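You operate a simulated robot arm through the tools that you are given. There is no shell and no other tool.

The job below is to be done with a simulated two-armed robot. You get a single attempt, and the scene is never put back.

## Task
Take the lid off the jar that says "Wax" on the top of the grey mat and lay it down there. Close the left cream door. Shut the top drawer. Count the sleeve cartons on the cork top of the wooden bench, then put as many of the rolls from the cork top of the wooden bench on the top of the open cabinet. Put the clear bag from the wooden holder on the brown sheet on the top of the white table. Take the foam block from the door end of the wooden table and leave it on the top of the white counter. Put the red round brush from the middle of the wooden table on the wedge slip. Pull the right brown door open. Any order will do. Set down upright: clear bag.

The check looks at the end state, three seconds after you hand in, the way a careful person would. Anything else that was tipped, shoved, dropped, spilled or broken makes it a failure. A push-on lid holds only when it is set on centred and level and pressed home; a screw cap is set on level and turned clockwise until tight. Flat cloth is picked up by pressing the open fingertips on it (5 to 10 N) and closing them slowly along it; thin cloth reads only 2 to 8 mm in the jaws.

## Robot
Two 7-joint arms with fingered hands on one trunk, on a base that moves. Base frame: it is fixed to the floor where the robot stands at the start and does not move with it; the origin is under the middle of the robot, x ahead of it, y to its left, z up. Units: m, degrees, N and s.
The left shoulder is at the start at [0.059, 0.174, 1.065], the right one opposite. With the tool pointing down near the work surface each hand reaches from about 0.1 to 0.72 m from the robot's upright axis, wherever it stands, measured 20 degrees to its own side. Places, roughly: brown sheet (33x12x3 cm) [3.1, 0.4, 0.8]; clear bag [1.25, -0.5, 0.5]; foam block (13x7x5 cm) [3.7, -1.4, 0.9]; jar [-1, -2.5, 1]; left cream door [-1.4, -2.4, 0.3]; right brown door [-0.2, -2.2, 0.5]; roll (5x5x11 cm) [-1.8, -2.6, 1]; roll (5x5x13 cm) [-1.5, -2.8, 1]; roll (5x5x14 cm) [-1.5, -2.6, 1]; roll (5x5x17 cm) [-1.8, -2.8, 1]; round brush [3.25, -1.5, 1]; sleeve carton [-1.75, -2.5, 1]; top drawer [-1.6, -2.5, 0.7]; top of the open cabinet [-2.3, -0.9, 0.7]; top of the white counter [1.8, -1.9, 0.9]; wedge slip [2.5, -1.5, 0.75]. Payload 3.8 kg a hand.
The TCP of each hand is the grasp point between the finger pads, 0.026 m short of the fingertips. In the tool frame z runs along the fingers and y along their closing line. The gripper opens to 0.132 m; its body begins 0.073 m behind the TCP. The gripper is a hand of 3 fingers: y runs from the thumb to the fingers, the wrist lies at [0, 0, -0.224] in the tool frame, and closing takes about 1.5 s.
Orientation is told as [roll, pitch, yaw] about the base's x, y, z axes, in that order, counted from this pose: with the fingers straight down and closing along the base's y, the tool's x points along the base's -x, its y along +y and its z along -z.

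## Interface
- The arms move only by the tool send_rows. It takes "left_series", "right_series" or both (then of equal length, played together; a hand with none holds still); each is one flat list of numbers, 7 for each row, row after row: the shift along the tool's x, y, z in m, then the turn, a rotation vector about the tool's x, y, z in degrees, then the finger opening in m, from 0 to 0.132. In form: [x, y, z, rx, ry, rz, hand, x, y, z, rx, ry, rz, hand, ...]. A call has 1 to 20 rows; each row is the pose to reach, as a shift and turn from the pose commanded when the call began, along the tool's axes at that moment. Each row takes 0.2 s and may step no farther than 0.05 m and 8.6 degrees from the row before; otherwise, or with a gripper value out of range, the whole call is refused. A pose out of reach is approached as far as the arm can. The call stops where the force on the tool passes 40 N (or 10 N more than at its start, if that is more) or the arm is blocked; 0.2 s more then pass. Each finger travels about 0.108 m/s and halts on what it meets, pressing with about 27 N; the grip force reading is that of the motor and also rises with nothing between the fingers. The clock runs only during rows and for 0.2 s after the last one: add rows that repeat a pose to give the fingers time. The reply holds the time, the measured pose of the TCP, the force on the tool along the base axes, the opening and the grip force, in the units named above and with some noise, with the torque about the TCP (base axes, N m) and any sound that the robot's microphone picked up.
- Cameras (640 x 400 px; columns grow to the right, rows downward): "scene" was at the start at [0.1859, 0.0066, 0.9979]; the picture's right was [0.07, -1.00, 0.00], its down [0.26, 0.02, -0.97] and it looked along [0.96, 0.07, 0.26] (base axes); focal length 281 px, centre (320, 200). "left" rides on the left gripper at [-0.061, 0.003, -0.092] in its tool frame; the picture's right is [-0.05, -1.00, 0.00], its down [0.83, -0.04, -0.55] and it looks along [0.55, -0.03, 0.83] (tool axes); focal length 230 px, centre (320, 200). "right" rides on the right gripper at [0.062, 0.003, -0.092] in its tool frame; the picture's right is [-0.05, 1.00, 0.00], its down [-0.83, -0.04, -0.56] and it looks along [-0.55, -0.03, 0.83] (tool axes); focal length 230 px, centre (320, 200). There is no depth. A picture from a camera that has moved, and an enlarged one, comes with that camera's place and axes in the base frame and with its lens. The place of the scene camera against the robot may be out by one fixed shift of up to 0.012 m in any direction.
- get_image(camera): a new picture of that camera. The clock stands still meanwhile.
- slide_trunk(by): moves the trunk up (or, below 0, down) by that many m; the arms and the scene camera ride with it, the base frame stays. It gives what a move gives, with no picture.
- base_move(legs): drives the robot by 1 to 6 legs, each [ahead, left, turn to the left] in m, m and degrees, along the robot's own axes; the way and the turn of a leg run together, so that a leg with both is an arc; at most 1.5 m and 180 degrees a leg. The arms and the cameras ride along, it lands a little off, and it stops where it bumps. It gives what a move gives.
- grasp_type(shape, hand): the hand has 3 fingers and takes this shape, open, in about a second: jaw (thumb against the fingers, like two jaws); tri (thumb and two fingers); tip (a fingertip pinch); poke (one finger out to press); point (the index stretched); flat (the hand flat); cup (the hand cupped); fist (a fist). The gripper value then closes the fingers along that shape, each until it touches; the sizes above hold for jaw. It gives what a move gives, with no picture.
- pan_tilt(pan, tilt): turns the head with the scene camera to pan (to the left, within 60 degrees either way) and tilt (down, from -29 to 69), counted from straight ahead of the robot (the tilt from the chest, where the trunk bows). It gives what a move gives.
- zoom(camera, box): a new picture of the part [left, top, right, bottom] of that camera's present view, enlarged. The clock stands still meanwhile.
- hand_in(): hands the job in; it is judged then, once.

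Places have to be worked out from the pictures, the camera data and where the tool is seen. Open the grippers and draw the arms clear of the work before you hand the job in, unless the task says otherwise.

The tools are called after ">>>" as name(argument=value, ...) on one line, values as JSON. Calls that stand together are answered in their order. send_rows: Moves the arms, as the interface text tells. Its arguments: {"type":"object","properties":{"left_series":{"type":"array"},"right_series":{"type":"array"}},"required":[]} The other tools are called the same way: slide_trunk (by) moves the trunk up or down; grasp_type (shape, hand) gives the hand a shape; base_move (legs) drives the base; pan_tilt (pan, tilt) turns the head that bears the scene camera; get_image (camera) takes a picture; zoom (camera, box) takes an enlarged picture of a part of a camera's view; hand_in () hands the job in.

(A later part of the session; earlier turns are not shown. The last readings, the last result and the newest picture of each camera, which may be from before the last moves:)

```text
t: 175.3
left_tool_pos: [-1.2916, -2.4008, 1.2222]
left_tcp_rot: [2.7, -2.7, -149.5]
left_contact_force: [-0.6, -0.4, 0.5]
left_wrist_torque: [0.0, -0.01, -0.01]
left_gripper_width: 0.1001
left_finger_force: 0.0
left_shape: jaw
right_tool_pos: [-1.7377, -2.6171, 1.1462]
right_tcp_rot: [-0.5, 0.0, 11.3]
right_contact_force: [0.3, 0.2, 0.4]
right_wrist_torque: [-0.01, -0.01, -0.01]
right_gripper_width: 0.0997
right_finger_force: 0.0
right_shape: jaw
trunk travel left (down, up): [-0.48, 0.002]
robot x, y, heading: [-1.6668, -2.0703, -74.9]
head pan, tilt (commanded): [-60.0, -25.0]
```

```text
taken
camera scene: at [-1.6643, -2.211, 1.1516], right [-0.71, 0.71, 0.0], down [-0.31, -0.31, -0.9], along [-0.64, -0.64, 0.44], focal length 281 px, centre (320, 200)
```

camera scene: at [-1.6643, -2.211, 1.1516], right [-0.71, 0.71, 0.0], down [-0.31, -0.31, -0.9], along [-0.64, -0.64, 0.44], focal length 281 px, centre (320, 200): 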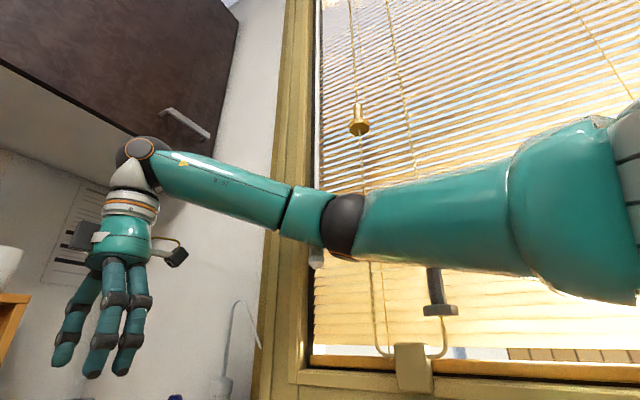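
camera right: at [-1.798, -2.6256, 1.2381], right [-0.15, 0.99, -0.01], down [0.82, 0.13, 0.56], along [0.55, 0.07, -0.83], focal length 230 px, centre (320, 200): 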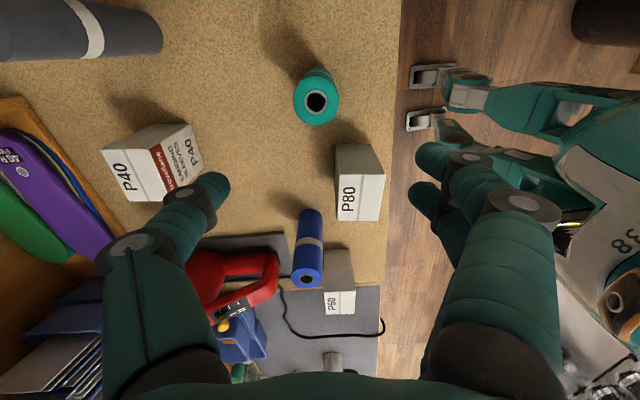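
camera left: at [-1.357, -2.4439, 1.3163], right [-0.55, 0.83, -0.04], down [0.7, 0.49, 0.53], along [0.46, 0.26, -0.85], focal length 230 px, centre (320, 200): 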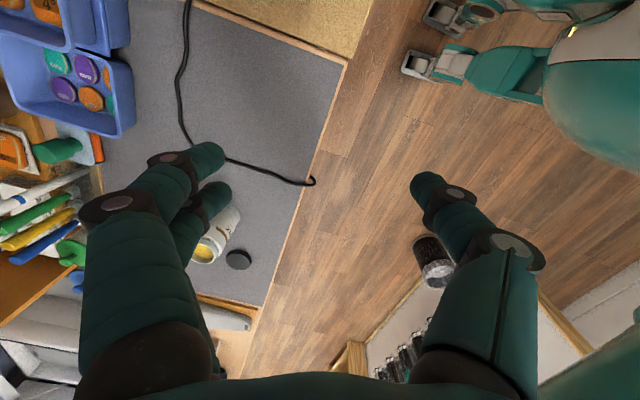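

The right elbow is at the window frame, so it is too tight here. I first move the base left, then back, so the arm works straighter with the elbow clear of the frame.

>>> base_move(legs=[[0, 0.07, 0], [-0.13, 0, 0]])

>>> pan_tilt(pan=-60, tilt=-10)

>>> get_image(camera="scene")

>>> get_image(camera="right")

```text
t: 177.4
left_tool_pos: [-1.2714, -2.2737, 1.2204]
left_tcp_rot: [2.3, -1.8, -149.5]
left_contact_force: [0.5, 1.0, 0.3]
left_wrist_torque: [-0.01, 0.0, 0.01]
left_gripper_width: 0.0999
left_finger_force: 0.1
left_shape: jaw
right_tool_pos: [-1.7182, -2.4904, 1.137]
right_tcp_rot: [0.0, -0.9, 11.0]
right_contact_force: [0.4, 1.2, 0.7]
right_wrist_torque: [0.0, -0.01, 0.0]
right_gripper_width: 0.0998
right_finger_force: 0.0
right_shape: jaw
trunk travel left (down, up): [-0.48, 0.002]
robot x, y, heading: [-1.6325, -1.9294, -75.0]
head pan, tilt (commanded): [-60.0, -25.0]
```

```text
t: 178.2
left_tool_pos: [-1.2721, -2.2725, 1.2215]
left_tcp_rot: [2.4, -1.9, -149.5]
left_contact_force: [-0.6, 0.2, 0.4]
left_wrist_torque: [-0.01, 0.01, 0.02]
left_gripper_width: 0.0998
left_finger_force: 0.1
left_shape: jaw
right_tool_pos: [-1.7188, -2.4894, 1.1383]
right_tcp_rot: [0.1, -0.7, 10.9]
right_contact_force: [0.3, -0.2, 0.0]
right_wrist_torque: [-0.01, 0.03, 0.01]
right_gripper_width: 0.0996
right_finger_force: 0.1
right_shape: jaw
trunk travel left (down, up): [-0.48, 0.002]
robot x, y, heading: [-1.6291, -1.9288, -74.7]
head pan, tilt (commanded): [-60.0, -10.0]
```

```text
taken
camera scene: at [-1.6526, -2.0913, 1.1293], right [-0.71, 0.71, 0.0], down [-0.12, -0.12, -0.98], along [-0.69, -0.7, 0.17], focal length 281 px, centre (320, 200)
```

scene: 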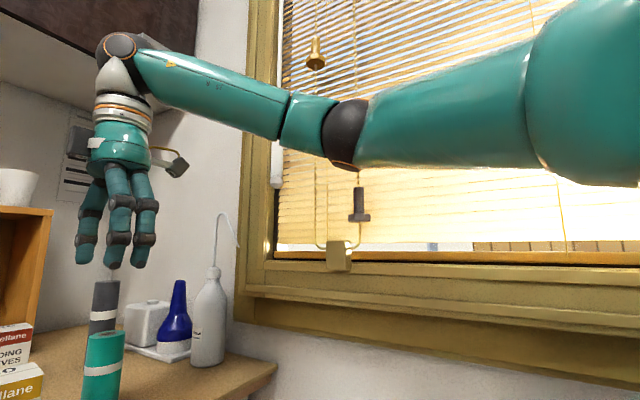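

```text
taken
camera right: at [-1.7805, -2.498, 1.2293], right [-0.14, 0.99, 0.0], down [0.82, 0.11, 0.57], along [0.56, 0.08, -0.82], focal length 230 px, centre (320, 200)
```

right: 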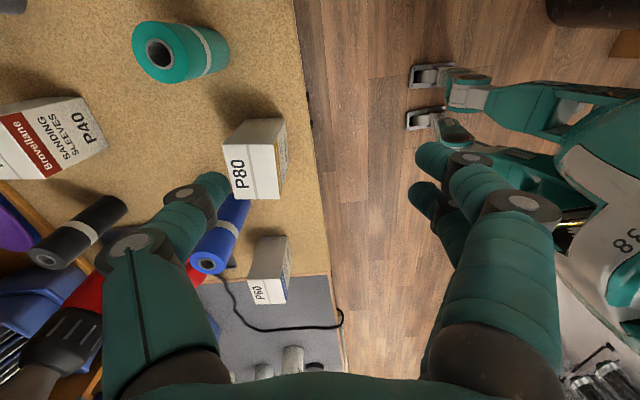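

The elbow is clear now. I move the right hand over the teal roll at [-1.753, -2.626], lowering to z≈1.07 on the way.

>>> send_rows(right_series=[0.012, -0.026, 0.015, 0, 0, 0, 0.1, 0.024, -0.051, 0.03, 0, 0, 0, 0.1, 0.036, -0.077, 0.045, 0, 0, 0, 0.1, 0.048, -0.102, 0.06, 0, 0, 0, 0.1, 0.0593, -0.128, 0.065, 0, 0, 0, 0.1, 0.0593, -0.128, 0.065, 0, 0, 0, 0.1])

>>> get_image(camera="right")

>>> pan_tilt(pan=-30, tilt=20)

>>> get_image(camera="scene")

```text
t: 179.6
left_tool_pos: [-1.2728, -2.2725, 1.2221]
left_tcp_rot: [2.4, -1.9, -149.5]
left_contact_force: [0.5, 0.5, -0.3]
left_wrist_torque: [-0.02, 0.01, -0.02]
left_gripper_width: 0.0999
left_finger_force: 0.1
left_shape: jaw
right_tool_pos: [-1.7525, -2.6217, 1.0749]
right_tcp_rot: [0.0, -0.7, 11.1]
right_contact_force: [0.2, -0.4, -0.4]
right_wrist_torque: [-0.02, -0.02, 0.01]
right_gripper_width: 0.0998
right_finger_force: 0.1
right_shape: jaw
right hand out of reach, approached as far as the arm can: row 5, 6
trunk travel left (down, up): [-0.48, 0.002]
robot x, y, heading: [-1.6312, -1.9288, -74.7]
head pan, tilt (commanded): [-60.0, -10.0]
```

```text
taken
camera right: at [-1.8149, -2.6308, 1.1649], right [-0.14, 0.99, 0.0], down [0.82, 0.12, 0.57], along [0.56, 0.08, -0.82], focal length 230 px, centre (320, 200)
```

right: 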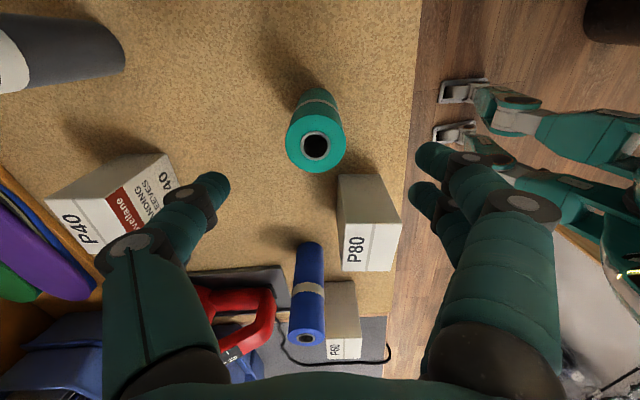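

```text
t: 180.6
left_tool_pos: [-1.2724, -2.2723, 1.2205]
left_tcp_rot: [2.4, -1.9, -149.6]
left_contact_force: [0.0, -0.6, 0.2]
left_wrist_torque: [0.0, 0.0, -0.01]
left_gripper_width: 0.0997
left_finger_force: 0.0
left_shape: jaw
right_tool_pos: [-1.7518, -2.6213, 1.0745]
right_tcp_rot: [0.0, -0.9, 11.0]
right_contact_force: [-1.7, -0.3, 0.4]
right_wrist_torque: [-0.03, 0.02, 0.02]
right_gripper_width: 0.0999
right_finger_force: 0.1
right_shape: jaw
trunk travel left (down, up): [-0.48, 0.002]
robot x, y, heading: [-1.6316, -1.9267, -74.9]
head pan, tilt (commanded): [-30.0, 20.0]
```

```text
taken
camera scene: at [-1.6172, -2.1216, 1.0818], right [-0.97, 0.26, 0.0], down [0.09, 0.33, -0.94], along [-0.24, -0.91, -0.34], focal length 281 px, centre (320, 200)
```

scene: 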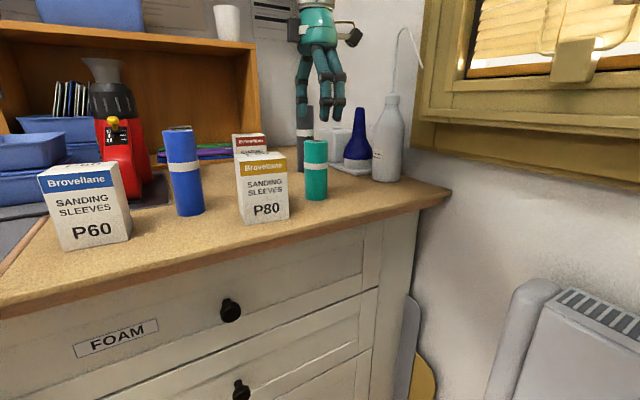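

Teal roll is centred under the right hand. I descend to TCP z≈0.965 and close on it.

>>> send_rows(right_series=[0.001, -0.001, 0.03, 0, 0, 0, 0.1, 0.003, -0.002, 0.06, 0, 0, 0, 0.1, 0.004, -0.004, 0.09, 0, 0, 0, 0.1, 0.005, -0.004, 0.11, 0, 0, 0, 0.1, 0.005, -0.004, 0.11, 0, 0, 0, 0.085, 0.005, -0.004, 0.11, 0, 0, 0, 0.065, 0.005, -0.004, 0.11, 0, 0, 0, 0.045, 0.005, -0.004, 0.11, 0, 0, 0, 0.03, 0.005, -0.004, 0.11, 0, 0, 0, 0.025, 0.005, -0.004, 0.11, 0, 0, 0, 0.025])

>>> get_image(camera="right")

>>> zoom(camera="scene", box=[180, 60, 440, 222])

```text
t: 182.8
left_tool_pos: [-1.2712, -2.2727, 1.221]
left_tcp_rot: [2.5, -1.9, -149.5]
left_contact_force: [-0.2, -1.2, 0.3]
left_wrist_torque: [-0.01, 0.01, 0.03]
left_gripper_width: 0.0998
left_finger_force: 0.0
left_shape: jaw
right_tool_pos: [-1.7531, -2.6259, 0.9608]
right_tcp_rot: [0.0, -0.8, 11.1]
right_contact_force: [-0.3, -0.9, 0.0]
right_wrist_torque: [0.0, 0.0, 0.01]
right_gripper_width: 0.0341
right_finger_force: 26.7
right_shape: jaw
trunk travel left (down, up): [-0.48, 0.002]
robot x, y, heading: [-1.6311, -1.9315, -75.0]
head pan, tilt (commanded): [-30.0, 20.0]
```

```text
taken
camera right: at [-1.8151, -2.6358, 1.0532], right [-0.14, 0.99, 0.0], down [0.82, 0.11, 0.57], along [0.56, 0.08, -0.82], focal length 230 px, centre (320, 200)
```

right: 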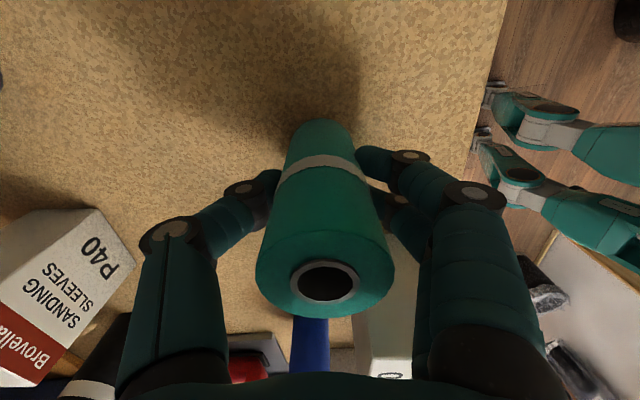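

```text
2.46 times, centred on (310, 141) of scene
camera zoom: at [-1.6171, -2.1217, 1.0817], right [-0.97, 0.26, 0.0], down [0.09, 0.33, -0.94], along [-0.24, -0.91, -0.34], focal length 693 px, centre (345, 345)
```

zoom: 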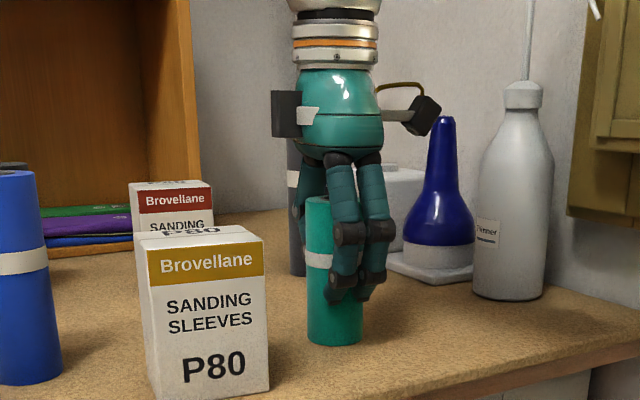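

The teal roll is gripped. I lift it straight up, then draw the hand back and turn it to a neutral yaw.

>>> send_rows(right_series=[0, 0, -0.03, 0, 0, 0, 0.025, 0, 0, -0.07, 0, 0, 0, 0.025, 0, 0, -0.11, 0, 0, 0, 0.025, 0, 0, -0.15, 0, 0, 0, 0.025, 0, 0, -0.18, 0, 0, 0, 0.025])

>>> send_rows(right_series=[0.0, 0.015, 0, 0, 0, 8, 0.025, -0.01, 0.03, 0, 0, 0, 16, 0.025, -0.02, 0.045, 0, 0, 0, 24, 0.025, -0.03, 0.06, 0, 0, 0, 32, 0.025, -0.04, 0.075, -0.01, 0, 0, 40, 0.025, -0.05, 0.09, -0.02, 0, 0, 48, 0.025, -0.06, 0.11, -0.03, 0, 0, 56, 0.025, -0.07, 0.13, -0.03, 0, 0, 64, 0.025, -0.075, 0.15, -0.03, 0, 0, 72, 0.025])

>>> get_image(camera="scene")

>>> get_image(camera="right")

```text
t: 184.0
left_tool_pos: [-1.2719, -2.2733, 1.2205]
left_tcp_rot: [2.4, -2.0, -149.4]
left_contact_force: [-0.2, -0.3, -0.1]
left_wrist_torque: [0.03, 0.05, -0.01]
left_gripper_width: 0.0999
left_finger_force: 0.1
left_shape: jaw
right_tool_pos: [-1.7596, -2.6075, 1.1402]
right_tcp_rot: [0.0, -0.6, 11.0]
right_contact_force: [0.7, -0.5, -0.3]
right_wrist_torque: [-0.04, 0.0, 0.0]
right_gripper_width: 0.0339
right_finger_force: 27.0
right_shape: jaw
right hand out of reach, approached as far as the arm can: row 3, 4, 5
trunk travel left (down, up): [-0.48, 0.002]
robot x, y, heading: [-1.6314, -1.9297, -74.8]
head pan, tilt (commanded): [-30.0, 20.0]
```

```text
t: 186.0
left_tool_pos: [-1.2709, -2.2723, 1.2207]
left_tcp_rot: [2.4, -1.8, -149.5]
left_contact_force: [0.8, 0.1, -0.1]
left_wrist_torque: [0.0, -0.01, 0.01]
left_gripper_width: 0.0998
left_finger_force: 0.1
left_shape: jaw
right_tool_pos: [-1.6778, -2.5706, 1.1937]
right_tcp_rot: [0.8, -0.1, -61.1]
right_contact_force: [-1.0, 0.0, -0.4]
right_wrist_torque: [0.02, 0.02, 0.0]
right_gripper_width: 0.0342
right_finger_force: 27.2
right_shape: jaw
right hand out of reach, approached as far as the arm can: row 1, 2, 3, 4, 5, 6, 7, 8, 9
trunk travel left (down, up): [-0.48, 0.002]
robot x, y, heading: [-1.6305, -1.9284, -74.6]
head pan, tilt (commanded): [-30.0, 20.0]
```

```text
taken
camera scene: at [-1.617, -2.1217, 1.0816], right [-0.97, 0.26, 0.0], down [0.09, 0.33, -0.94], along [-0.24, -0.91, -0.34], focal length 281 px, centre (320, 200)
```

scene: 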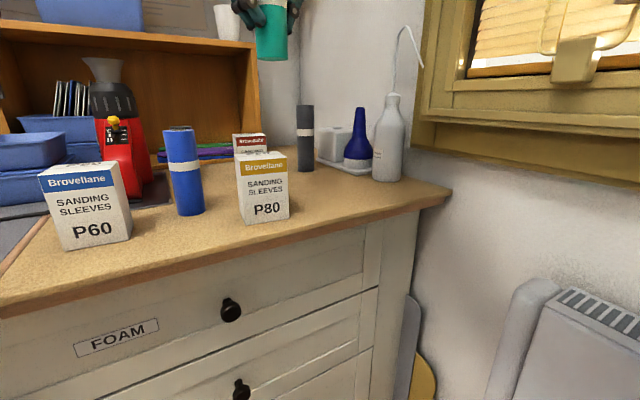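

```text
taken
camera right: at [-1.7055, -2.5156, 1.2866], right [0.9, 0.44, 0.01], down [0.36, -0.75, 0.56], along [0.25, -0.5, -0.83], focal length 230 px, centre (320, 200)
```

right: 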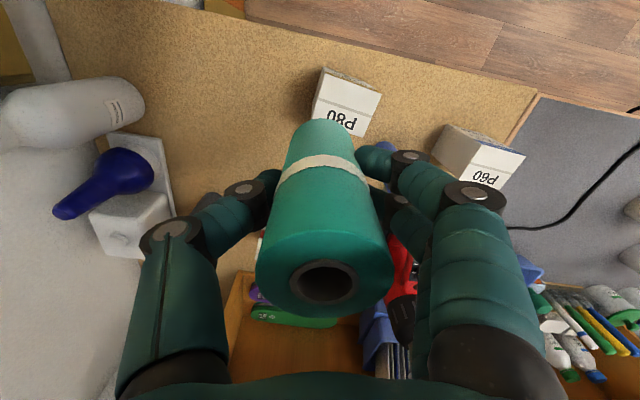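

Teal is safely held. I retract the right hand, then shift the base and turn 20° right so the left hand can take the blue roll.

>>> send_rows(right_series=[0.03, 0, 0, 0, 0, 0, 0.025, 0.06, 0, 0, 0, 0, 0, 0.025, 0.09, 0, 0, 0, 0, 0, 0.025, 0.12, 0, 0, 0, 0, 0, 0.025])

>>> base_move(legs=[[0.086, 0.06, 0], [0, 0, -20]])

>>> pan_tilt(pan=0, tilt=25)

>>> get_image(camera="scene")

>>> get_image(camera="left")

```text
t: 187.0
left_tool_pos: [-1.2748, -2.2724, 1.2229]
left_tcp_rot: [2.5, -1.8, -149.5]
left_contact_force: [-0.5, 0.6, 1.3]
left_wrist_torque: [-0.05, -0.04, 0.02]
left_gripper_width: 0.0998
left_finger_force: 0.1
left_shape: jaw
right_tool_pos: [-1.7384, -2.4685, 1.1943]
right_tcp_rot: [0.9, -0.2, -61.2]
right_contact_force: [0.0, -0.6, -0.7]
right_wrist_torque: [0.02, -0.03, -0.01]
right_gripper_width: 0.0339
right_finger_force: 26.9
right_shape: jaw
right hand out of reach, approached as far as the arm can: row 1
trunk travel left (down, up): [-0.48, 0.002]
robot x, y, heading: [-1.6329, -1.9272, -74.9]
head pan, tilt (commanded): [-30.0, 20.0]
```

```text
t: 189.2
left_tool_pos: [-1.3272, -2.438, 1.221]
left_tcp_rot: [2.4, -1.9, -169.0]
left_contact_force: [0.1, 0.5, 0.1]
left_wrist_torque: [-0.04, 0.02, 0.0]
left_gripper_width: 0.0999
left_finger_force: 0.1
left_shape: jaw
right_tool_pos: [-1.8275, -2.4676, 1.1949]
right_tcp_rot: [0.7, -0.2, -80.5]
right_contact_force: [0.7, -0.7, -1.2]
right_wrist_torque: [-0.01, 0.0, -0.03]
right_gripper_width: 0.0338
right_finger_force: 26.5
right_shape: jaw
trunk travel left (down, up): [-0.48, 0.002]
robot x, y, heading: [-1.5503, -1.9909, -94.4]
head pan, tilt (commanded): [-30.0, 20.0]
```

```text
t: 190.2
left_tool_pos: [-1.3253, -2.4375, 1.2216]
left_tcp_rot: [2.4, -1.8, -169.1]
left_contact_force: [0.9, -0.4, -0.6]
left_wrist_torque: [-0.04, -0.01, 0.0]
left_gripper_width: 0.0997
left_finger_force: 0.0
left_shape: jaw
right_tool_pos: [-1.8284, -2.467, 1.1954]
right_tcp_rot: [0.6, -0.2, -80.5]
right_contact_force: [-0.1, 0.1, -0.1]
right_wrist_torque: [0.02, -0.01, -0.01]
right_gripper_width: 0.034
right_finger_force: 26.7
right_shape: jaw
trunk travel left (down, up): [-0.48, 0.002]
robot x, y, heading: [-1.5501, -1.9942, -94.4]
head pan, tilt (commanded): [0.0, 25.0]
```

```text
taken
camera scene: at [-1.5553, -2.1913, 1.0736], right [-1.0, 0.08, 0.0], down [0.03, 0.42, -0.91], along [-0.07, -0.9, -0.42], focal length 281 px, centre (320, 200)
```

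scene: 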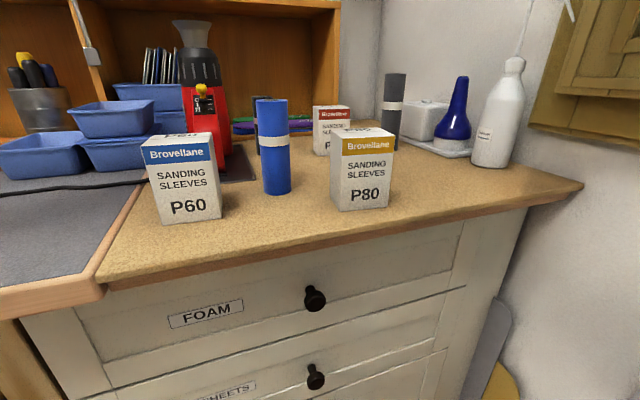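

```text
taken
camera left: at [-1.3839, -2.4487, 1.3156], right [-0.24, 0.97, -0.04], down [0.82, 0.23, 0.53], along [0.52, 0.09, -0.85], focal length 230 px, centre (320, 200)
```

left: 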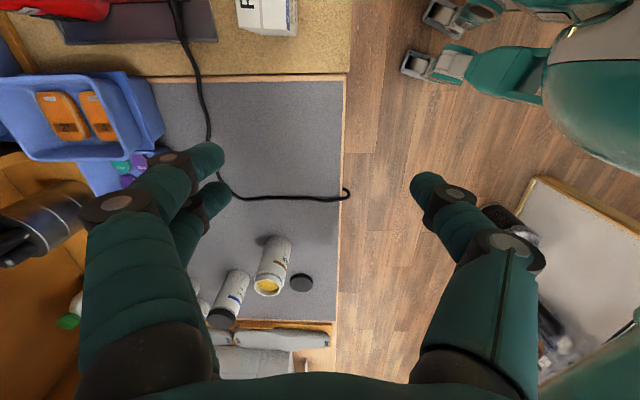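

Blue roll is ≈0.61 m ahead and 7 cm left of the robot now, at ≈[-1.526, -2.607]. I bring the left hand above it (closing front-to-back).

>>> send_rows(left_series=[-0.038, 0.022, 0, 0.4, 0.3, 0, 0.1, -0.076, 0.043, 0, 0.8, 0.6, 0, 0.1, -0.114, 0.065, 0, 1.2, 0.9, 0, 0.1, -0.152, 0.086, 0.02, 1.6, 1.2, 0, 0.1, -0.19, 0.108, 0.05, 2, 1.5, 0, 0.1, -0.2286, 0.129, 0.085, 2.4, 1.8, 0, 0.1, -0.2286, 0.129, 0.1, 2.4, 1.8, 0, 0.1])

>>> get_image(camera="left")

>>> get_image(camera="scene")

```text
refused: row 5 steps farther than a row can; nothing moved
```

```text
taken
camera left: at [-1.3839, -2.4487, 1.3156], right [-0.24, 0.97, -0.04], down [0.82, 0.23, 0.53], along [0.52, 0.09, -0.85], focal length 230 px, centre (320, 200)
```

left: 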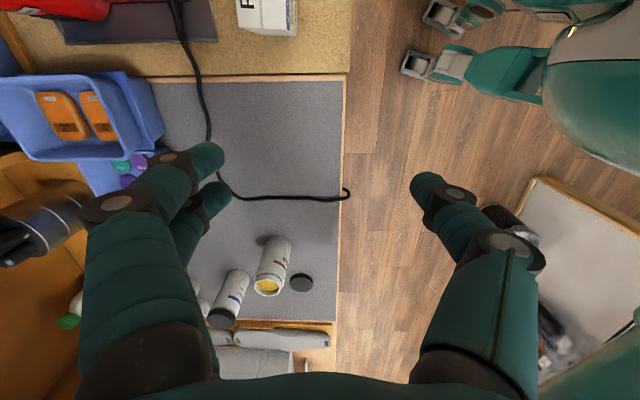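

```text
taken
camera scene: at [-1.5553, -2.1913, 1.0736], right [-1.0, 0.08, 0.0], down [0.03, 0.42, -0.91], along [-0.07, -0.9, -0.42], focal length 281 px, centre (320, 200)
```

scene: 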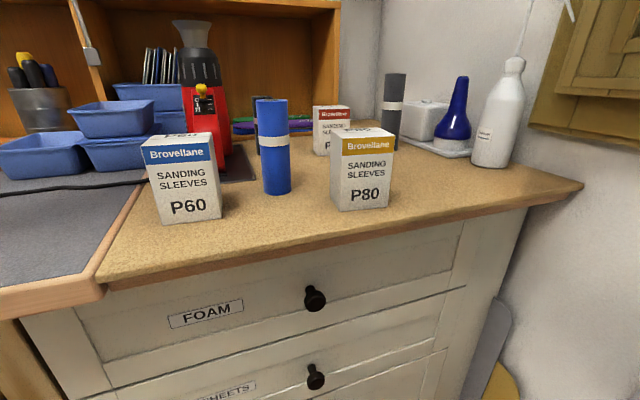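

A step exceeded 5 cm; I resend the same path in smaller steps.

>>> send_rows(left_series=[-0.032, 0.018, 0, 0.4, 0.3, 0, 0.1, -0.065, 0.037, 0, 0.8, 0.6, 0, 0.1, -0.098, 0.055, 0, 1.2, 0.9, 0, 0.1, -0.13, 0.074, 0.015, 1.6, 1.2, 0, 0.1, -0.163, 0.092, 0.03, 2, 1.5, 0, 0.1, -0.196, 0.11, 0.055, 2.4, 1.8, 0, 0.1, -0.2286, 0.129, 0.08, 2.4, 1.8, 0, 0.1, -0.2286, 0.129, 0.1, 2.4, 1.8, 0, 0.1])

>>> get_image(camera="left")

>>> get_image(camera="scene")

```text
t: 192.0
left_tool_pos: [-1.5215, -2.601, 1.143]
left_tcp_rot: [0.1, -0.1, -168.9]
left_contact_force: [0.3, -0.7, 0.3]
left_wrist_torque: [-0.02, 0.02, -0.02]
left_gripper_width: 0.1
left_finger_force: 0.1
left_shape: jaw
left hand out of reach, approached as far as the arm can: row 7, 8
right_tool_pos: [-1.8265, -2.4684, 1.1956]
right_tcp_rot: [0.7, -0.2, -80.5]
right_contact_force: [0.4, 0.3, 0.6]
right_wrist_torque: [0.02, 0.0, -0.02]
right_gripper_width: 0.0337
right_finger_force: 26.8
right_shape: jaw
trunk travel left (down, up): [-0.48, 0.002]
robot x, y, heading: [-1.5503, -1.9953, -94.3]
head pan, tilt (commanded): [0.0, 25.0]
```

```text
taken
camera left: at [-1.5816, -2.6162, 1.2356], right [-0.24, 0.97, 0.0], down [0.81, 0.2, 0.55], along [0.54, 0.13, -0.83], focal length 230 px, centre (320, 200)
```

left: 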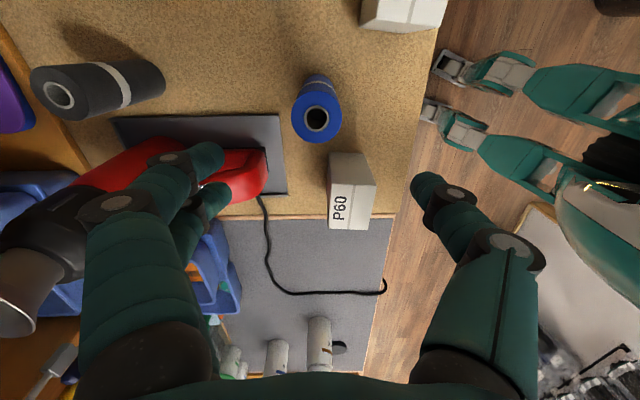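

```text
taken
camera scene: at [-1.5542, -2.1915, 1.0736], right [-1.0, 0.08, 0.0], down [0.03, 0.42, -0.91], along [-0.07, -0.9, -0.42], focal length 281 px, centre (320, 200)
```

scene: 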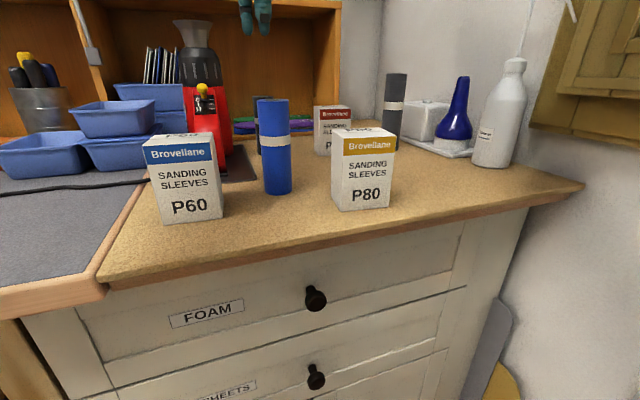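

The blue roll is under the left hand (offset ~1 cm). I correct, descend to z≈0.985 and close on it.

>>> send_rows(left_series=[-0.004, 0.001, 0.03, 0, 0, 0, 0.1, -0.008, 0.003, 0.06, 0, 0, 0, 0.1, -0.0136, 0.0045, 0.09, 0, 0, 0, 0.1, -0.0136, 0.0045, 0.12, 0, 0, 0, 0.1, -0.0136, 0.0045, 0.155, 0, 0, 0, 0.1, -0.0136, 0.0045, 0.155, 0, 0, 0, 0.1])

>>> get_image(camera="left")

>>> get_image(camera="scene")

```text
t: 193.4
left_tool_pos: [-1.5349, -2.6045, 0.9889]
left_tcp_rot: [-0.1, -0.1, -169.1]
left_contact_force: [-0.6, -0.1, -0.5]
left_wrist_torque: [-0.04, 0.01, 0.0]
left_gripper_width: 0.0999
left_finger_force: 0.0
left_shape: jaw
right_tool_pos: [-1.8281, -2.468, 1.1967]
right_tcp_rot: [0.7, -0.3, -80.5]
right_contact_force: [0.0, -0.6, -0.9]
right_wrist_torque: [-0.01, 0.0, 0.01]
right_gripper_width: 0.0338
right_finger_force: 27.0
right_shape: jaw
trunk travel left (down, up): [-0.48, 0.002]
robot x, y, heading: [-1.5513, -1.9893, -94.3]
head pan, tilt (commanded): [0.0, 25.0]
```

```text
taken
camera left: at [-1.5946, -2.62, 1.0808], right [-0.24, 0.97, 0.0], down [0.81, 0.2, 0.55], along [0.54, 0.13, -0.83], focal length 230 px, centre (320, 200)
```

left: 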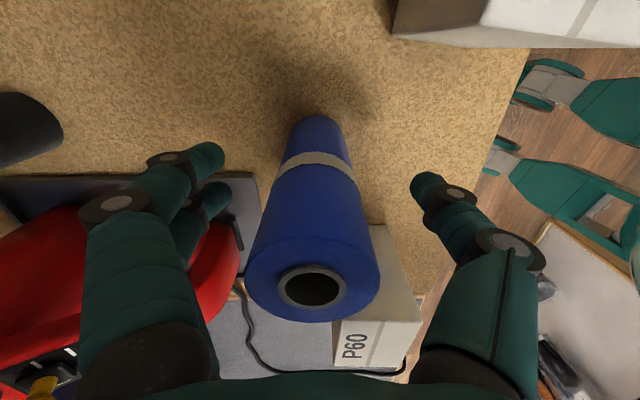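

```text
taken
camera scene: at [-1.5552, -2.1911, 1.0737], right [-1.0, 0.08, 0.0], down [0.03, 0.42, -0.91], along [-0.07, -0.9, -0.42], focal length 281 px, centre (320, 200)
```

scene: 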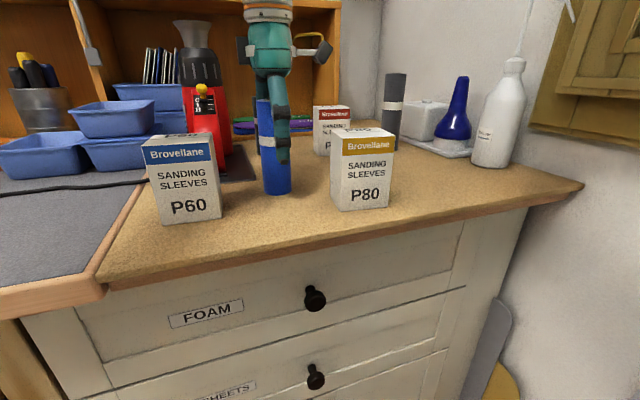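

Centred and no contact. I close the left hand on the blue roll and lift.

>>> send_rows(left_series=[0, 0, 0, 0, 0, 0, 0.085, 0, 0, 0, 0, 0, 0, 0.065, 0, 0, 0, 0, 0, 0, 0.045, 0, 0, 0, 0, 0, 0, 0.03, 0, 0, 0, 0, 0, 0, 0.025, 0, 0, 0, 0, 0, 0, 0.025, 0, 0, -0.02, 0, 0, 0, 0.025, 0, 0, -0.05, 0, 0, 0, 0.025, 0, 0, -0.09, 0, 0, 0, 0.025, 0, 0, -0.13, 0, 0, 0, 0.025, 0, 0, -0.16, 0, 0, 0, 0.025])

>>> get_image(camera="left")

>>> get_image(camera="scene")

```text
t: 195.8
left_tool_pos: [-1.5305, -2.5959, 1.1514]
left_tcp_rot: [0.1, -0.1, -169.0]
left_contact_force: [-0.6, -0.4, 0.0]
left_wrist_torque: [-0.02, 0.0, -0.02]
left_gripper_width: 0.0341
left_finger_force: 26.7
left_shape: jaw
left hand out of reach, approached as far as the arm can: row 11
right_tool_pos: [-1.8272, -2.468, 1.1956]
right_tcp_rot: [0.7, -0.3, -80.5]
right_contact_force: [0.3, 0.9, -0.9]
right_wrist_torque: [0.01, 0.01, -0.01]
right_gripper_width: 0.034
right_finger_force: 26.8
right_shape: jaw
trunk travel left (down, up): [-0.48, 0.002]
robot x, y, heading: [-1.5518, -1.9905, -94.4]
head pan, tilt (commanded): [0.0, 25.0]
```

```text
taken
camera left: at [-1.5913, -2.6107, 1.2431], right [-0.24, 0.97, 0.0], down [0.81, 0.2, 0.55], along [0.54, 0.13, -0.83], focal length 230 px, centre (320, 200)
```

left: 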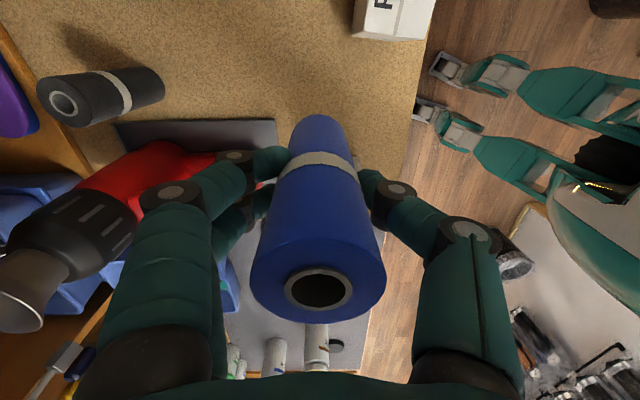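

```text
taken
camera scene: at [-1.5549, -2.1911, 1.0737], right [-1.0, 0.08, 0.0], down [0.03, 0.42, -0.91], along [-0.07, -0.9, -0.42], focal length 281 px, centre (320, 200)
```

scene: 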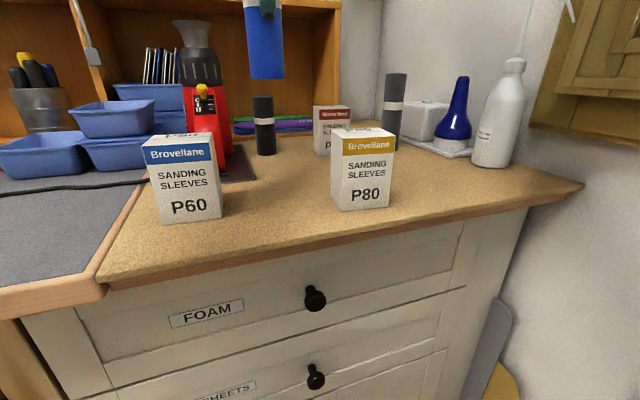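

Both rolls are held (blue left, teal right). I retract and raise both hands for safe travel to the open cabinet.

>>> send_rows(left_series=[0.008, -0.029, -0.005, 0, 0, 0, 0.025, 0.016, -0.058, -0.02, 0, 0, 0, 0.025, 0.024, -0.087, -0.04, 0, 0, 0, 0.025, 0.032, -0.116, -0.06, 0, 0, 0, 0.025, 0.04, -0.145, -0.08, 0, 0, 0, 0.025, 0.0475, -0.174, -0.1, 0, 0, 0, 0.025], right_series=[0.013, 0.003, -0.005, 0, 0, 0, 0.025, 0.026, 0.006, -0.01, 0, 0, 0, 0.025, 0.039, 0.009, -0.02, 0, 0, 0, 0.025, 0.052, 0.012, -0.03, 0, 0, 0, 0.025, 0.065, 0.016, -0.04, 0, 0, 0, 0.025, 0.078, 0.019, -0.05, 0, 0, 0, 0.025])

>>> base_move(legs=[[-0.5, 0.156, 0]])

>>> get_image(camera="scene")

```text
t: 197.2
left_tool_pos: [-1.5164, -2.412, 1.2479]
left_tcp_rot: [0.1, -0.1, -168.9]
left_contact_force: [0.1, 0.4, 0.4]
left_wrist_torque: [-0.03, 0.01, -0.01]
left_gripper_width: 0.0339
left_finger_force: 27.0
left_shape: jaw
right_tool_pos: [-1.8268, -2.3844, 1.2456]
right_tcp_rot: [0.7, -0.3, -80.5]
right_contact_force: [-0.1, -0.5, -0.1]
right_wrist_torque: [0.02, 0.01, -0.01]
right_gripper_width: 0.0336
right_finger_force: 26.9
right_shape: jaw
trunk travel left (down, up): [-0.48, 0.002]
robot x, y, heading: [-1.5506, -1.9906, -94.0]
head pan, tilt (commanded): [0.0, 25.0]
```

```text
t: 200.3
left_tool_pos: [-1.3289, -1.9194, 1.248]
left_tcp_rot: [0.0, -0.2, -168.5]
left_contact_force: [-0.4, -0.9, 0.5]
left_wrist_torque: [0.0, 0.0, 0.0]
left_gripper_width: 0.0337
left_finger_force: 27.1
left_shape: jaw
right_tool_pos: [-1.6387, -1.8944, 1.2434]
right_tcp_rot: [0.7, -0.2, -80.1]
right_contact_force: [0.3, -0.1, 0.0]
right_wrist_torque: [0.02, -0.02, 0.0]
right_gripper_width: 0.0336
right_finger_force: 26.7
right_shape: jaw
trunk travel left (down, up): [-0.48, 0.002]
robot x, y, heading: [-1.3639, -1.495, -94.3]
head pan, tilt (commanded): [0.0, 25.0]
```

```text
taken
camera scene: at [-1.3684, -1.6967, 1.0734], right [-1.0, 0.07, 0.0], down [0.03, 0.42, -0.91], along [-0.06, -0.9, -0.42], focal length 281 px, centre (320, 200)
```

scene: 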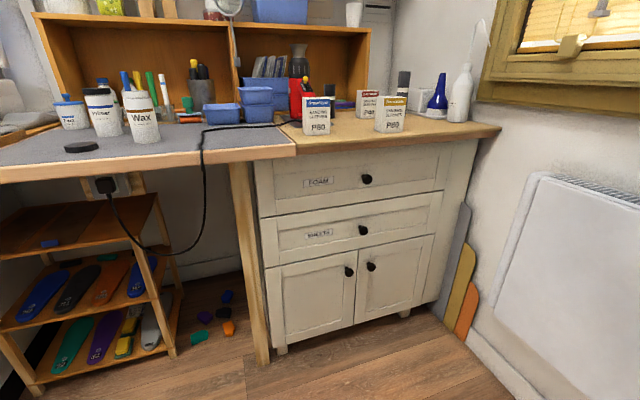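

The robot is clear of the bench. I turn right ~93° to face the cabinet and look.

>>> base_move(legs=[[0, 0, -92.7]])

>>> get_image(camera="scene")

>>> pan_tilt(pan=-40, tilt=25)

>>> get_image(camera="scene")

```text
t: 204.6
left_tool_pos: [-1.7881, -1.507, 1.2484]
left_tcp_rot: [0.0, -0.1, 97.8]
left_contact_force: [0.0, 0.2, -1.5]
left_wrist_torque: [0.0, 0.0, 0.01]
left_gripper_width: 0.0336
left_finger_force: 26.4
left_shape: jaw
right_tool_pos: [-1.7439, -1.1984, 1.2426]
right_tcp_rot: [0.7, -0.2, -173.7]
right_contact_force: [0.2, -0.3, 0.1]
right_wrist_torque: [-0.04, 0.0, 0.02]
right_gripper_width: 0.0336
right_finger_force: 26.7
right_shape: jaw
trunk travel left (down, up): [-0.48, 0.002]
robot x, y, heading: [-1.3645, -1.4983, 172.5]
head pan, tilt (commanded): [0.0, 25.0]
```

```text
taken
camera scene: at [-1.5531, -1.4701, 1.0736], right [0.13, 0.99, 0.0], down [0.42, -0.06, -0.91], along [-0.9, 0.12, -0.42], focal length 281 px, centre (320, 200)
```

scene: 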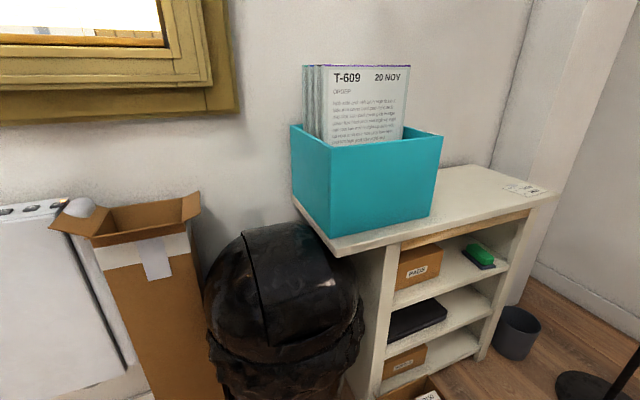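

```text
t: 205.7
left_tool_pos: [-1.7889, -1.507, 1.2471]
left_tcp_rot: [0.0, -0.2, 97.8]
left_contact_force: [0.2, 0.5, -1.4]
left_wrist_torque: [0.01, -0.01, -0.03]
left_gripper_width: 0.0337
left_finger_force: 27.0
left_shape: jaw
right_tool_pos: [-1.7438, -1.2001, 1.2428]
right_tcp_rot: [0.8, -0.2, -173.8]
right_contact_force: [-0.4, -0.1, 0.3]
right_wrist_torque: [-0.02, 0.01, -0.02]
right_gripper_width: 0.0338
right_finger_force: 26.9
right_shape: jaw
trunk travel left (down, up): [-0.48, 0.002]
robot x, y, heading: [-1.3643, -1.4965, 172.5]
head pan, tilt (commanded): [-40.0, 25.0]
```

```text
taken
camera scene: at [-1.524, -1.4143, 1.0736], right [0.74, 0.67, 0.0], down [0.29, -0.31, -0.91], along [-0.61, 0.67, -0.42], focal length 281 px, centre (320, 200)
```

scene: 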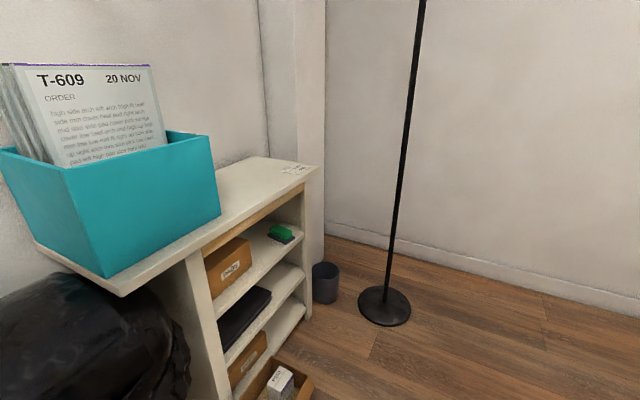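

The cabinet top is at z≈0.73 with its front edge near room x'=-2.315; its right half is free, and the lamp pole is at (-2.03, 0.117). I drive diagonally to a pose in front of the free half.

>>> base_move(legs=[[0.31, -0.425, 0]])

>>> pan_tilt(pan=0, tilt=30)

>>> get_image(camera="scene")

>>> pan_tilt(pan=-50, tilt=10)

>>> get_image(camera="scene")

```text
t: 209.9
left_tool_pos: [-2.0433, -1.0598, 1.2487]
left_tcp_rot: [-0.1, -0.1, 98.5]
left_contact_force: [-0.2, -0.7, -0.5]
left_wrist_torque: [0.0, 0.0, -0.02]
left_gripper_width: 0.0337
left_finger_force: 26.4
left_shape: jaw
right_tool_pos: [-2.0021, -0.7531, 1.2437]
right_tcp_rot: [0.6, -0.2, -173.1]
right_contact_force: [-0.3, 0.3, -0.9]
right_wrist_torque: [0.01, 0.01, -0.03]
right_gripper_width: 0.0338
right_finger_force: 26.9
right_shape: jaw
trunk travel left (down, up): [-0.48, 0.002]
robot x, y, heading: [-1.6191, -1.0429, 172.9]
head pan, tilt (commanded): [-40.0, 25.0]
```

```text
t: 211.0
left_tool_pos: [-2.0433, -1.0587, 1.2478]
left_tcp_rot: [-0.1, -0.1, 98.5]
left_contact_force: [0.0, 0.4, 0.2]
left_wrist_torque: [-0.01, -0.01, 0.01]
left_gripper_width: 0.0337
left_finger_force: 27.2
left_shape: jaw
right_tool_pos: [-2.0011, -0.7514, 1.2428]
right_tcp_rot: [0.8, -0.2, -173.1]
right_contact_force: [-0.4, 0.3, 0.0]
right_wrist_torque: [0.03, 0.01, 0.02]
right_gripper_width: 0.0337
right_finger_force: 26.9
right_shape: jaw
trunk travel left (down, up): [-0.48, 0.002]
robot x, y, heading: [-1.6174, -1.0449, 172.9]
head pan, tilt (commanded): [0.0, 30.0]
```

```text
taken
camera scene: at [-1.8066, -1.0197, 1.0656], right [0.12, 0.99, 0.0], down [0.5, -0.06, -0.87], along [-0.86, 0.11, -0.5], focal length 281 px, centre (320, 200)
```

scene: 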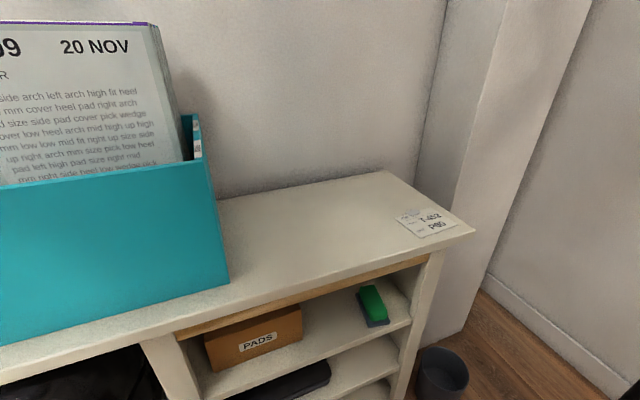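

```text
t: 212.2
left_tool_pos: [-2.0434, -1.0582, 1.2477]
left_tcp_rot: [0.0, -0.1, 98.6]
left_contact_force: [0.3, 0.2, 0.0]
left_wrist_torque: [0.04, 0.01, -0.02]
left_gripper_width: 0.0337
left_finger_force: 27.3
left_shape: jaw
right_tool_pos: [-2.0023, -0.7526, 1.2435]
right_tcp_rot: [0.7, -0.1, -173.1]
right_contact_force: [-0.7, -0.2, -0.7]
right_wrist_torque: [-0.01, 0.0, 0.03]
right_gripper_width: 0.0337
right_finger_force: 26.8
right_shape: jaw
trunk travel left (down, up): [-0.48, 0.002]
robot x, y, heading: [-1.6226, -1.0414, 173.1]
head pan, tilt (commanded): [-50.0, 10.0]
```

```text
taken
camera scene: at [-1.7676, -0.9529, 1.0979], right [0.84, 0.55, 0.0], down [0.1, -0.15, -0.98], along [-0.54, 0.83, -0.17], focal length 281 px, centre (320, 200)
```

scene: 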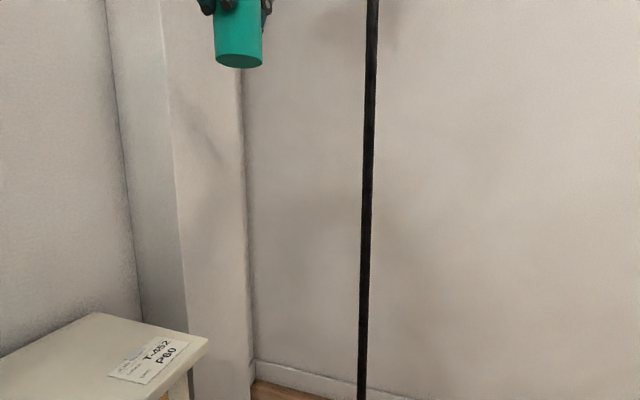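

I see a loose card near the right front corner of the top, so I choose spots between it and the cyan box: blue at ≈[-2.22, -0.988], teal at ≈[-2.2535, -0.863]. First the left hand moves over its spot and lowers the blue roll to a few cm above.

>>> pan_tilt(pan=0, tilt=30)

>>> send_rows(left_series=[-0.019, 0.033, 0, 0, 0, 0, 0.025, -0.038, 0.066, 0, 0, 0, 0, 0.025, -0.058, 0.099, 0, 0, 0, 0, 0.025, -0.077, 0.131, 0, 0, 0, 0, 0.025, -0.096, 0.1643, 0, 0, 0, 0, 0.025, -0.096, 0.1643, 0.04, 0, 0, 0, 0.025, -0.096, 0.1643, 0.08, 0, 0, 0, 0.025, -0.096, 0.1643, 0.12, 0, 0, 0, 0.025, -0.096, 0.1643, 0.16, 0, 0, 0, 0.025, -0.096, 0.1643, 0.2, 0, 0, 0, 0.025, -0.096, 0.1643, 0.24, 0, 0, 0, 0.025, -0.096, 0.1643, 0.28, 0, 0, 0, 0.025, -0.096, 0.1643, 0.32, 0, 0, 0, 0.025, -0.096, 0.1643, 0.36, 0, 0, 0, 0.025, -0.096, 0.1643, 0.385, 0, 0, 0, 0.025])

>>> get_image(camera="scene")

```text
t: 213.3
left_tool_pos: [-2.0435, -1.0598, 1.2468]
left_tcp_rot: [0.0, 0.0, 98.4]
left_contact_force: [-0.8, -0.3, -1.1]
left_wrist_torque: [0.02, 0.01, 0.0]
left_gripper_width: 0.0336
left_finger_force: 26.7
left_shape: jaw
right_tool_pos: [-2.0018, -0.7516, 1.2434]
right_tcp_rot: [0.7, -0.2, -173.0]
right_contact_force: [-0.8, -0.4, -1.1]
right_wrist_torque: [-0.01, -0.02, -0.01]
right_gripper_width: 0.0336
right_finger_force: 26.5
right_shape: jaw
trunk travel left (down, up): [-0.48, 0.002]
robot x, y, heading: [-1.6179, -1.0462, 173.2]
head pan, tilt (commanded): [0.0, 30.0]
```

```text
t: 216.5
left_tool_pos: [-2.2141, -0.9915, 0.8619]
left_tcp_rot: [-0.2, -0.2, 98.5]
left_contact_force: [-1.4, 0.2, -0.5]
left_wrist_torque: [0.01, -0.01, 0.02]
left_gripper_width: 0.0332
left_finger_force: 27.2
left_shape: jaw
left hand out of reach, approached as far as the arm can: row 4, 5, 6, 7, 8, 9, 15
right_tool_pos: [-2.0021, -0.7523, 1.2436]
right_tcp_rot: [0.7, -0.2, -173.1]
right_contact_force: [1.3, 0.3, -0.6]
right_wrist_torque: [0.03, 0.01, -0.01]
right_gripper_width: 0.0337
right_finger_force: 27.0
right_shape: jaw
trunk travel left (down, up): [-0.48, 0.002]
robot x, y, heading: [-1.6216, -1.0415, 173.0]
head pan, tilt (commanded): [0.0, 30.0]
```

```text
taken
camera scene: at [-1.807, -1.0207, 1.0655], right [0.12, 0.99, 0.0], down [0.5, -0.06, -0.87], along [-0.86, 0.11, -0.5], focal length 281 px, centre (320, 200)
```

scene: 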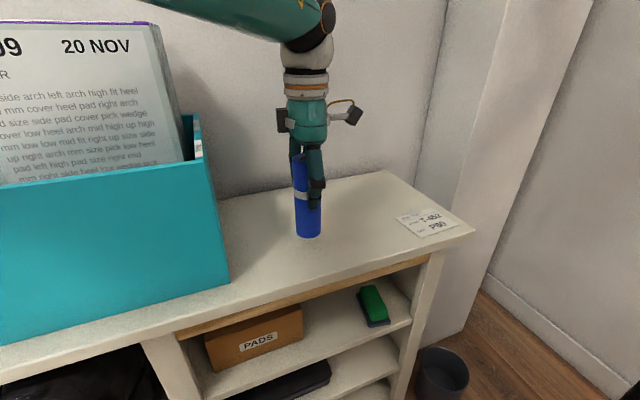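

The blue roll hovers ~4 cm above the top; the arm is near its downward limit, so I lower the trunk gently.

>>> slide_trunk(by=-0.035)

>>> zoom(camera="scene", box=[220, 120, 420, 245])

```text
t: 217.3
left_tool_pos: [-2.2106, -0.9926, 0.8278]
left_tcp_rot: [-0.2, 0.0, 98.5]
left_contact_force: [5.9, -2.2, 12.9]
left_wrist_torque: [-0.03, -0.33, -0.07]
left_gripper_width: 0.0361
left_finger_force: 27.0
left_shape: jaw
right_tool_pos: [-2.0011, -0.7514, 1.2089]
right_tcp_rot: [0.7, -0.2, -173.1]
right_contact_force: [0.3, -0.6, -0.6]
right_wrist_torque: [-0.01, -0.01, -0.01]
right_gripper_width: 0.0337
right_finger_force: 26.2
right_shape: jaw
trunk travel left (down, up): [-0.445, 0.037]
robot x, y, heading: [-1.619, -1.0413, 173.0]
head pan, tilt (commanded): [0.0, 30.0]
```

```text
3.20 times, centred on (320, 182) of scene
camera zoom: at [-1.8036, -1.0201, 1.0159], right [0.12, 0.99, 0.0], down [0.5, -0.06, -0.87], along [-0.86, 0.1, -0.5], focal length 900 px, centre (320, 256)
```

zoom: 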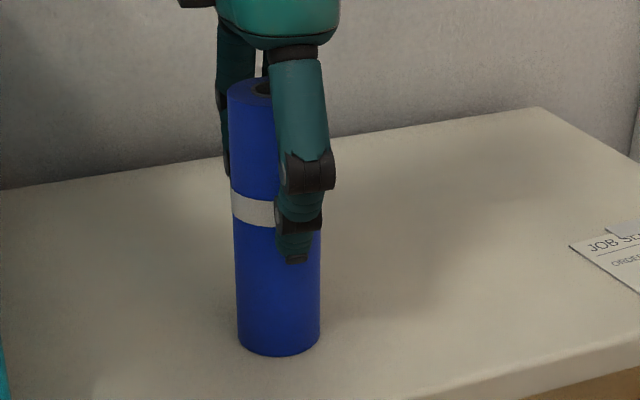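

The roll is in contact with the top (13 N). I relieve slightly, then open the left hand and lift straight up.

>>> send_rows(left_series=[0, 0, -0.004, 0, 0, 0, 0.03, 0, 0, -0.004, 0, 0, 0, 0.05, 0, 0, -0.004, 0, 0, 0, 0.065, 0, 0, -0.004, 0, 0, 0, 0.08, 0, 0, -0.004, 0, 0, 0, 0.09, 0, 0, -0.02, 0, 0, 0, 0.09, 0, 0, -0.05, 0, 0, 0, 0.09, 0, 0, -0.09, 0, 0, 0, 0.09, 0, 0, -0.13, 0, 0, 0, 0.09, 0, 0, -0.17, 0, 0, 0, 0.09, 0, 0, -0.21, 0, 0, 0, 0.09])

>>> get_image(camera="scene")

```text
t: 219.7
left_tool_pos: [-2.2101, -0.9908, 1.0403]
left_tcp_rot: [0.1, 0.0, 98.5]
left_contact_force: [0.3, 0.6, 0.2]
left_wrist_torque: [-0.01, 0.03, 0.0]
left_gripper_width: 0.0898
left_finger_force: 0.0
left_shape: jaw
right_tool_pos: [-2.0016, -0.7505, 1.2087]
right_tcp_rot: [0.7, -0.3, -173.1]
right_contact_force: [0.3, -1.2, -0.6]
right_wrist_torque: [-0.02, 0.02, 0.01]
right_gripper_width: 0.0337
right_finger_force: 27.1
right_shape: jaw
trunk travel left (down, up): [-0.445, 0.037]
robot x, y, heading: [-1.6219, -1.0466, 172.8]
head pan, tilt (commanded): [0.0, 30.0]
```

```text
taken
camera scene: at [-1.8035, -1.02, 1.0164], right [0.12, 0.99, 0.0], down [0.5, -0.06, -0.87], along [-0.86, 0.1, -0.5], focal length 281 px, centre (320, 200)
```

scene: 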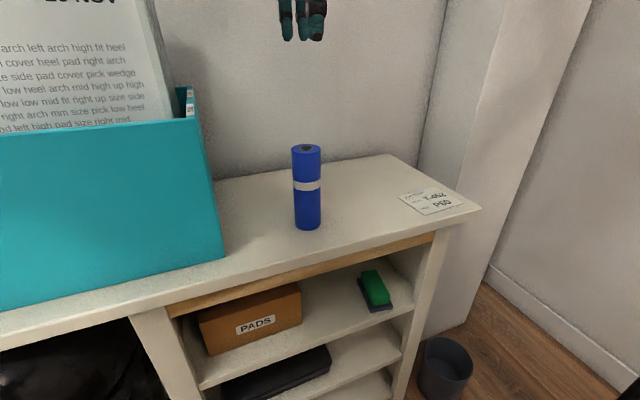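

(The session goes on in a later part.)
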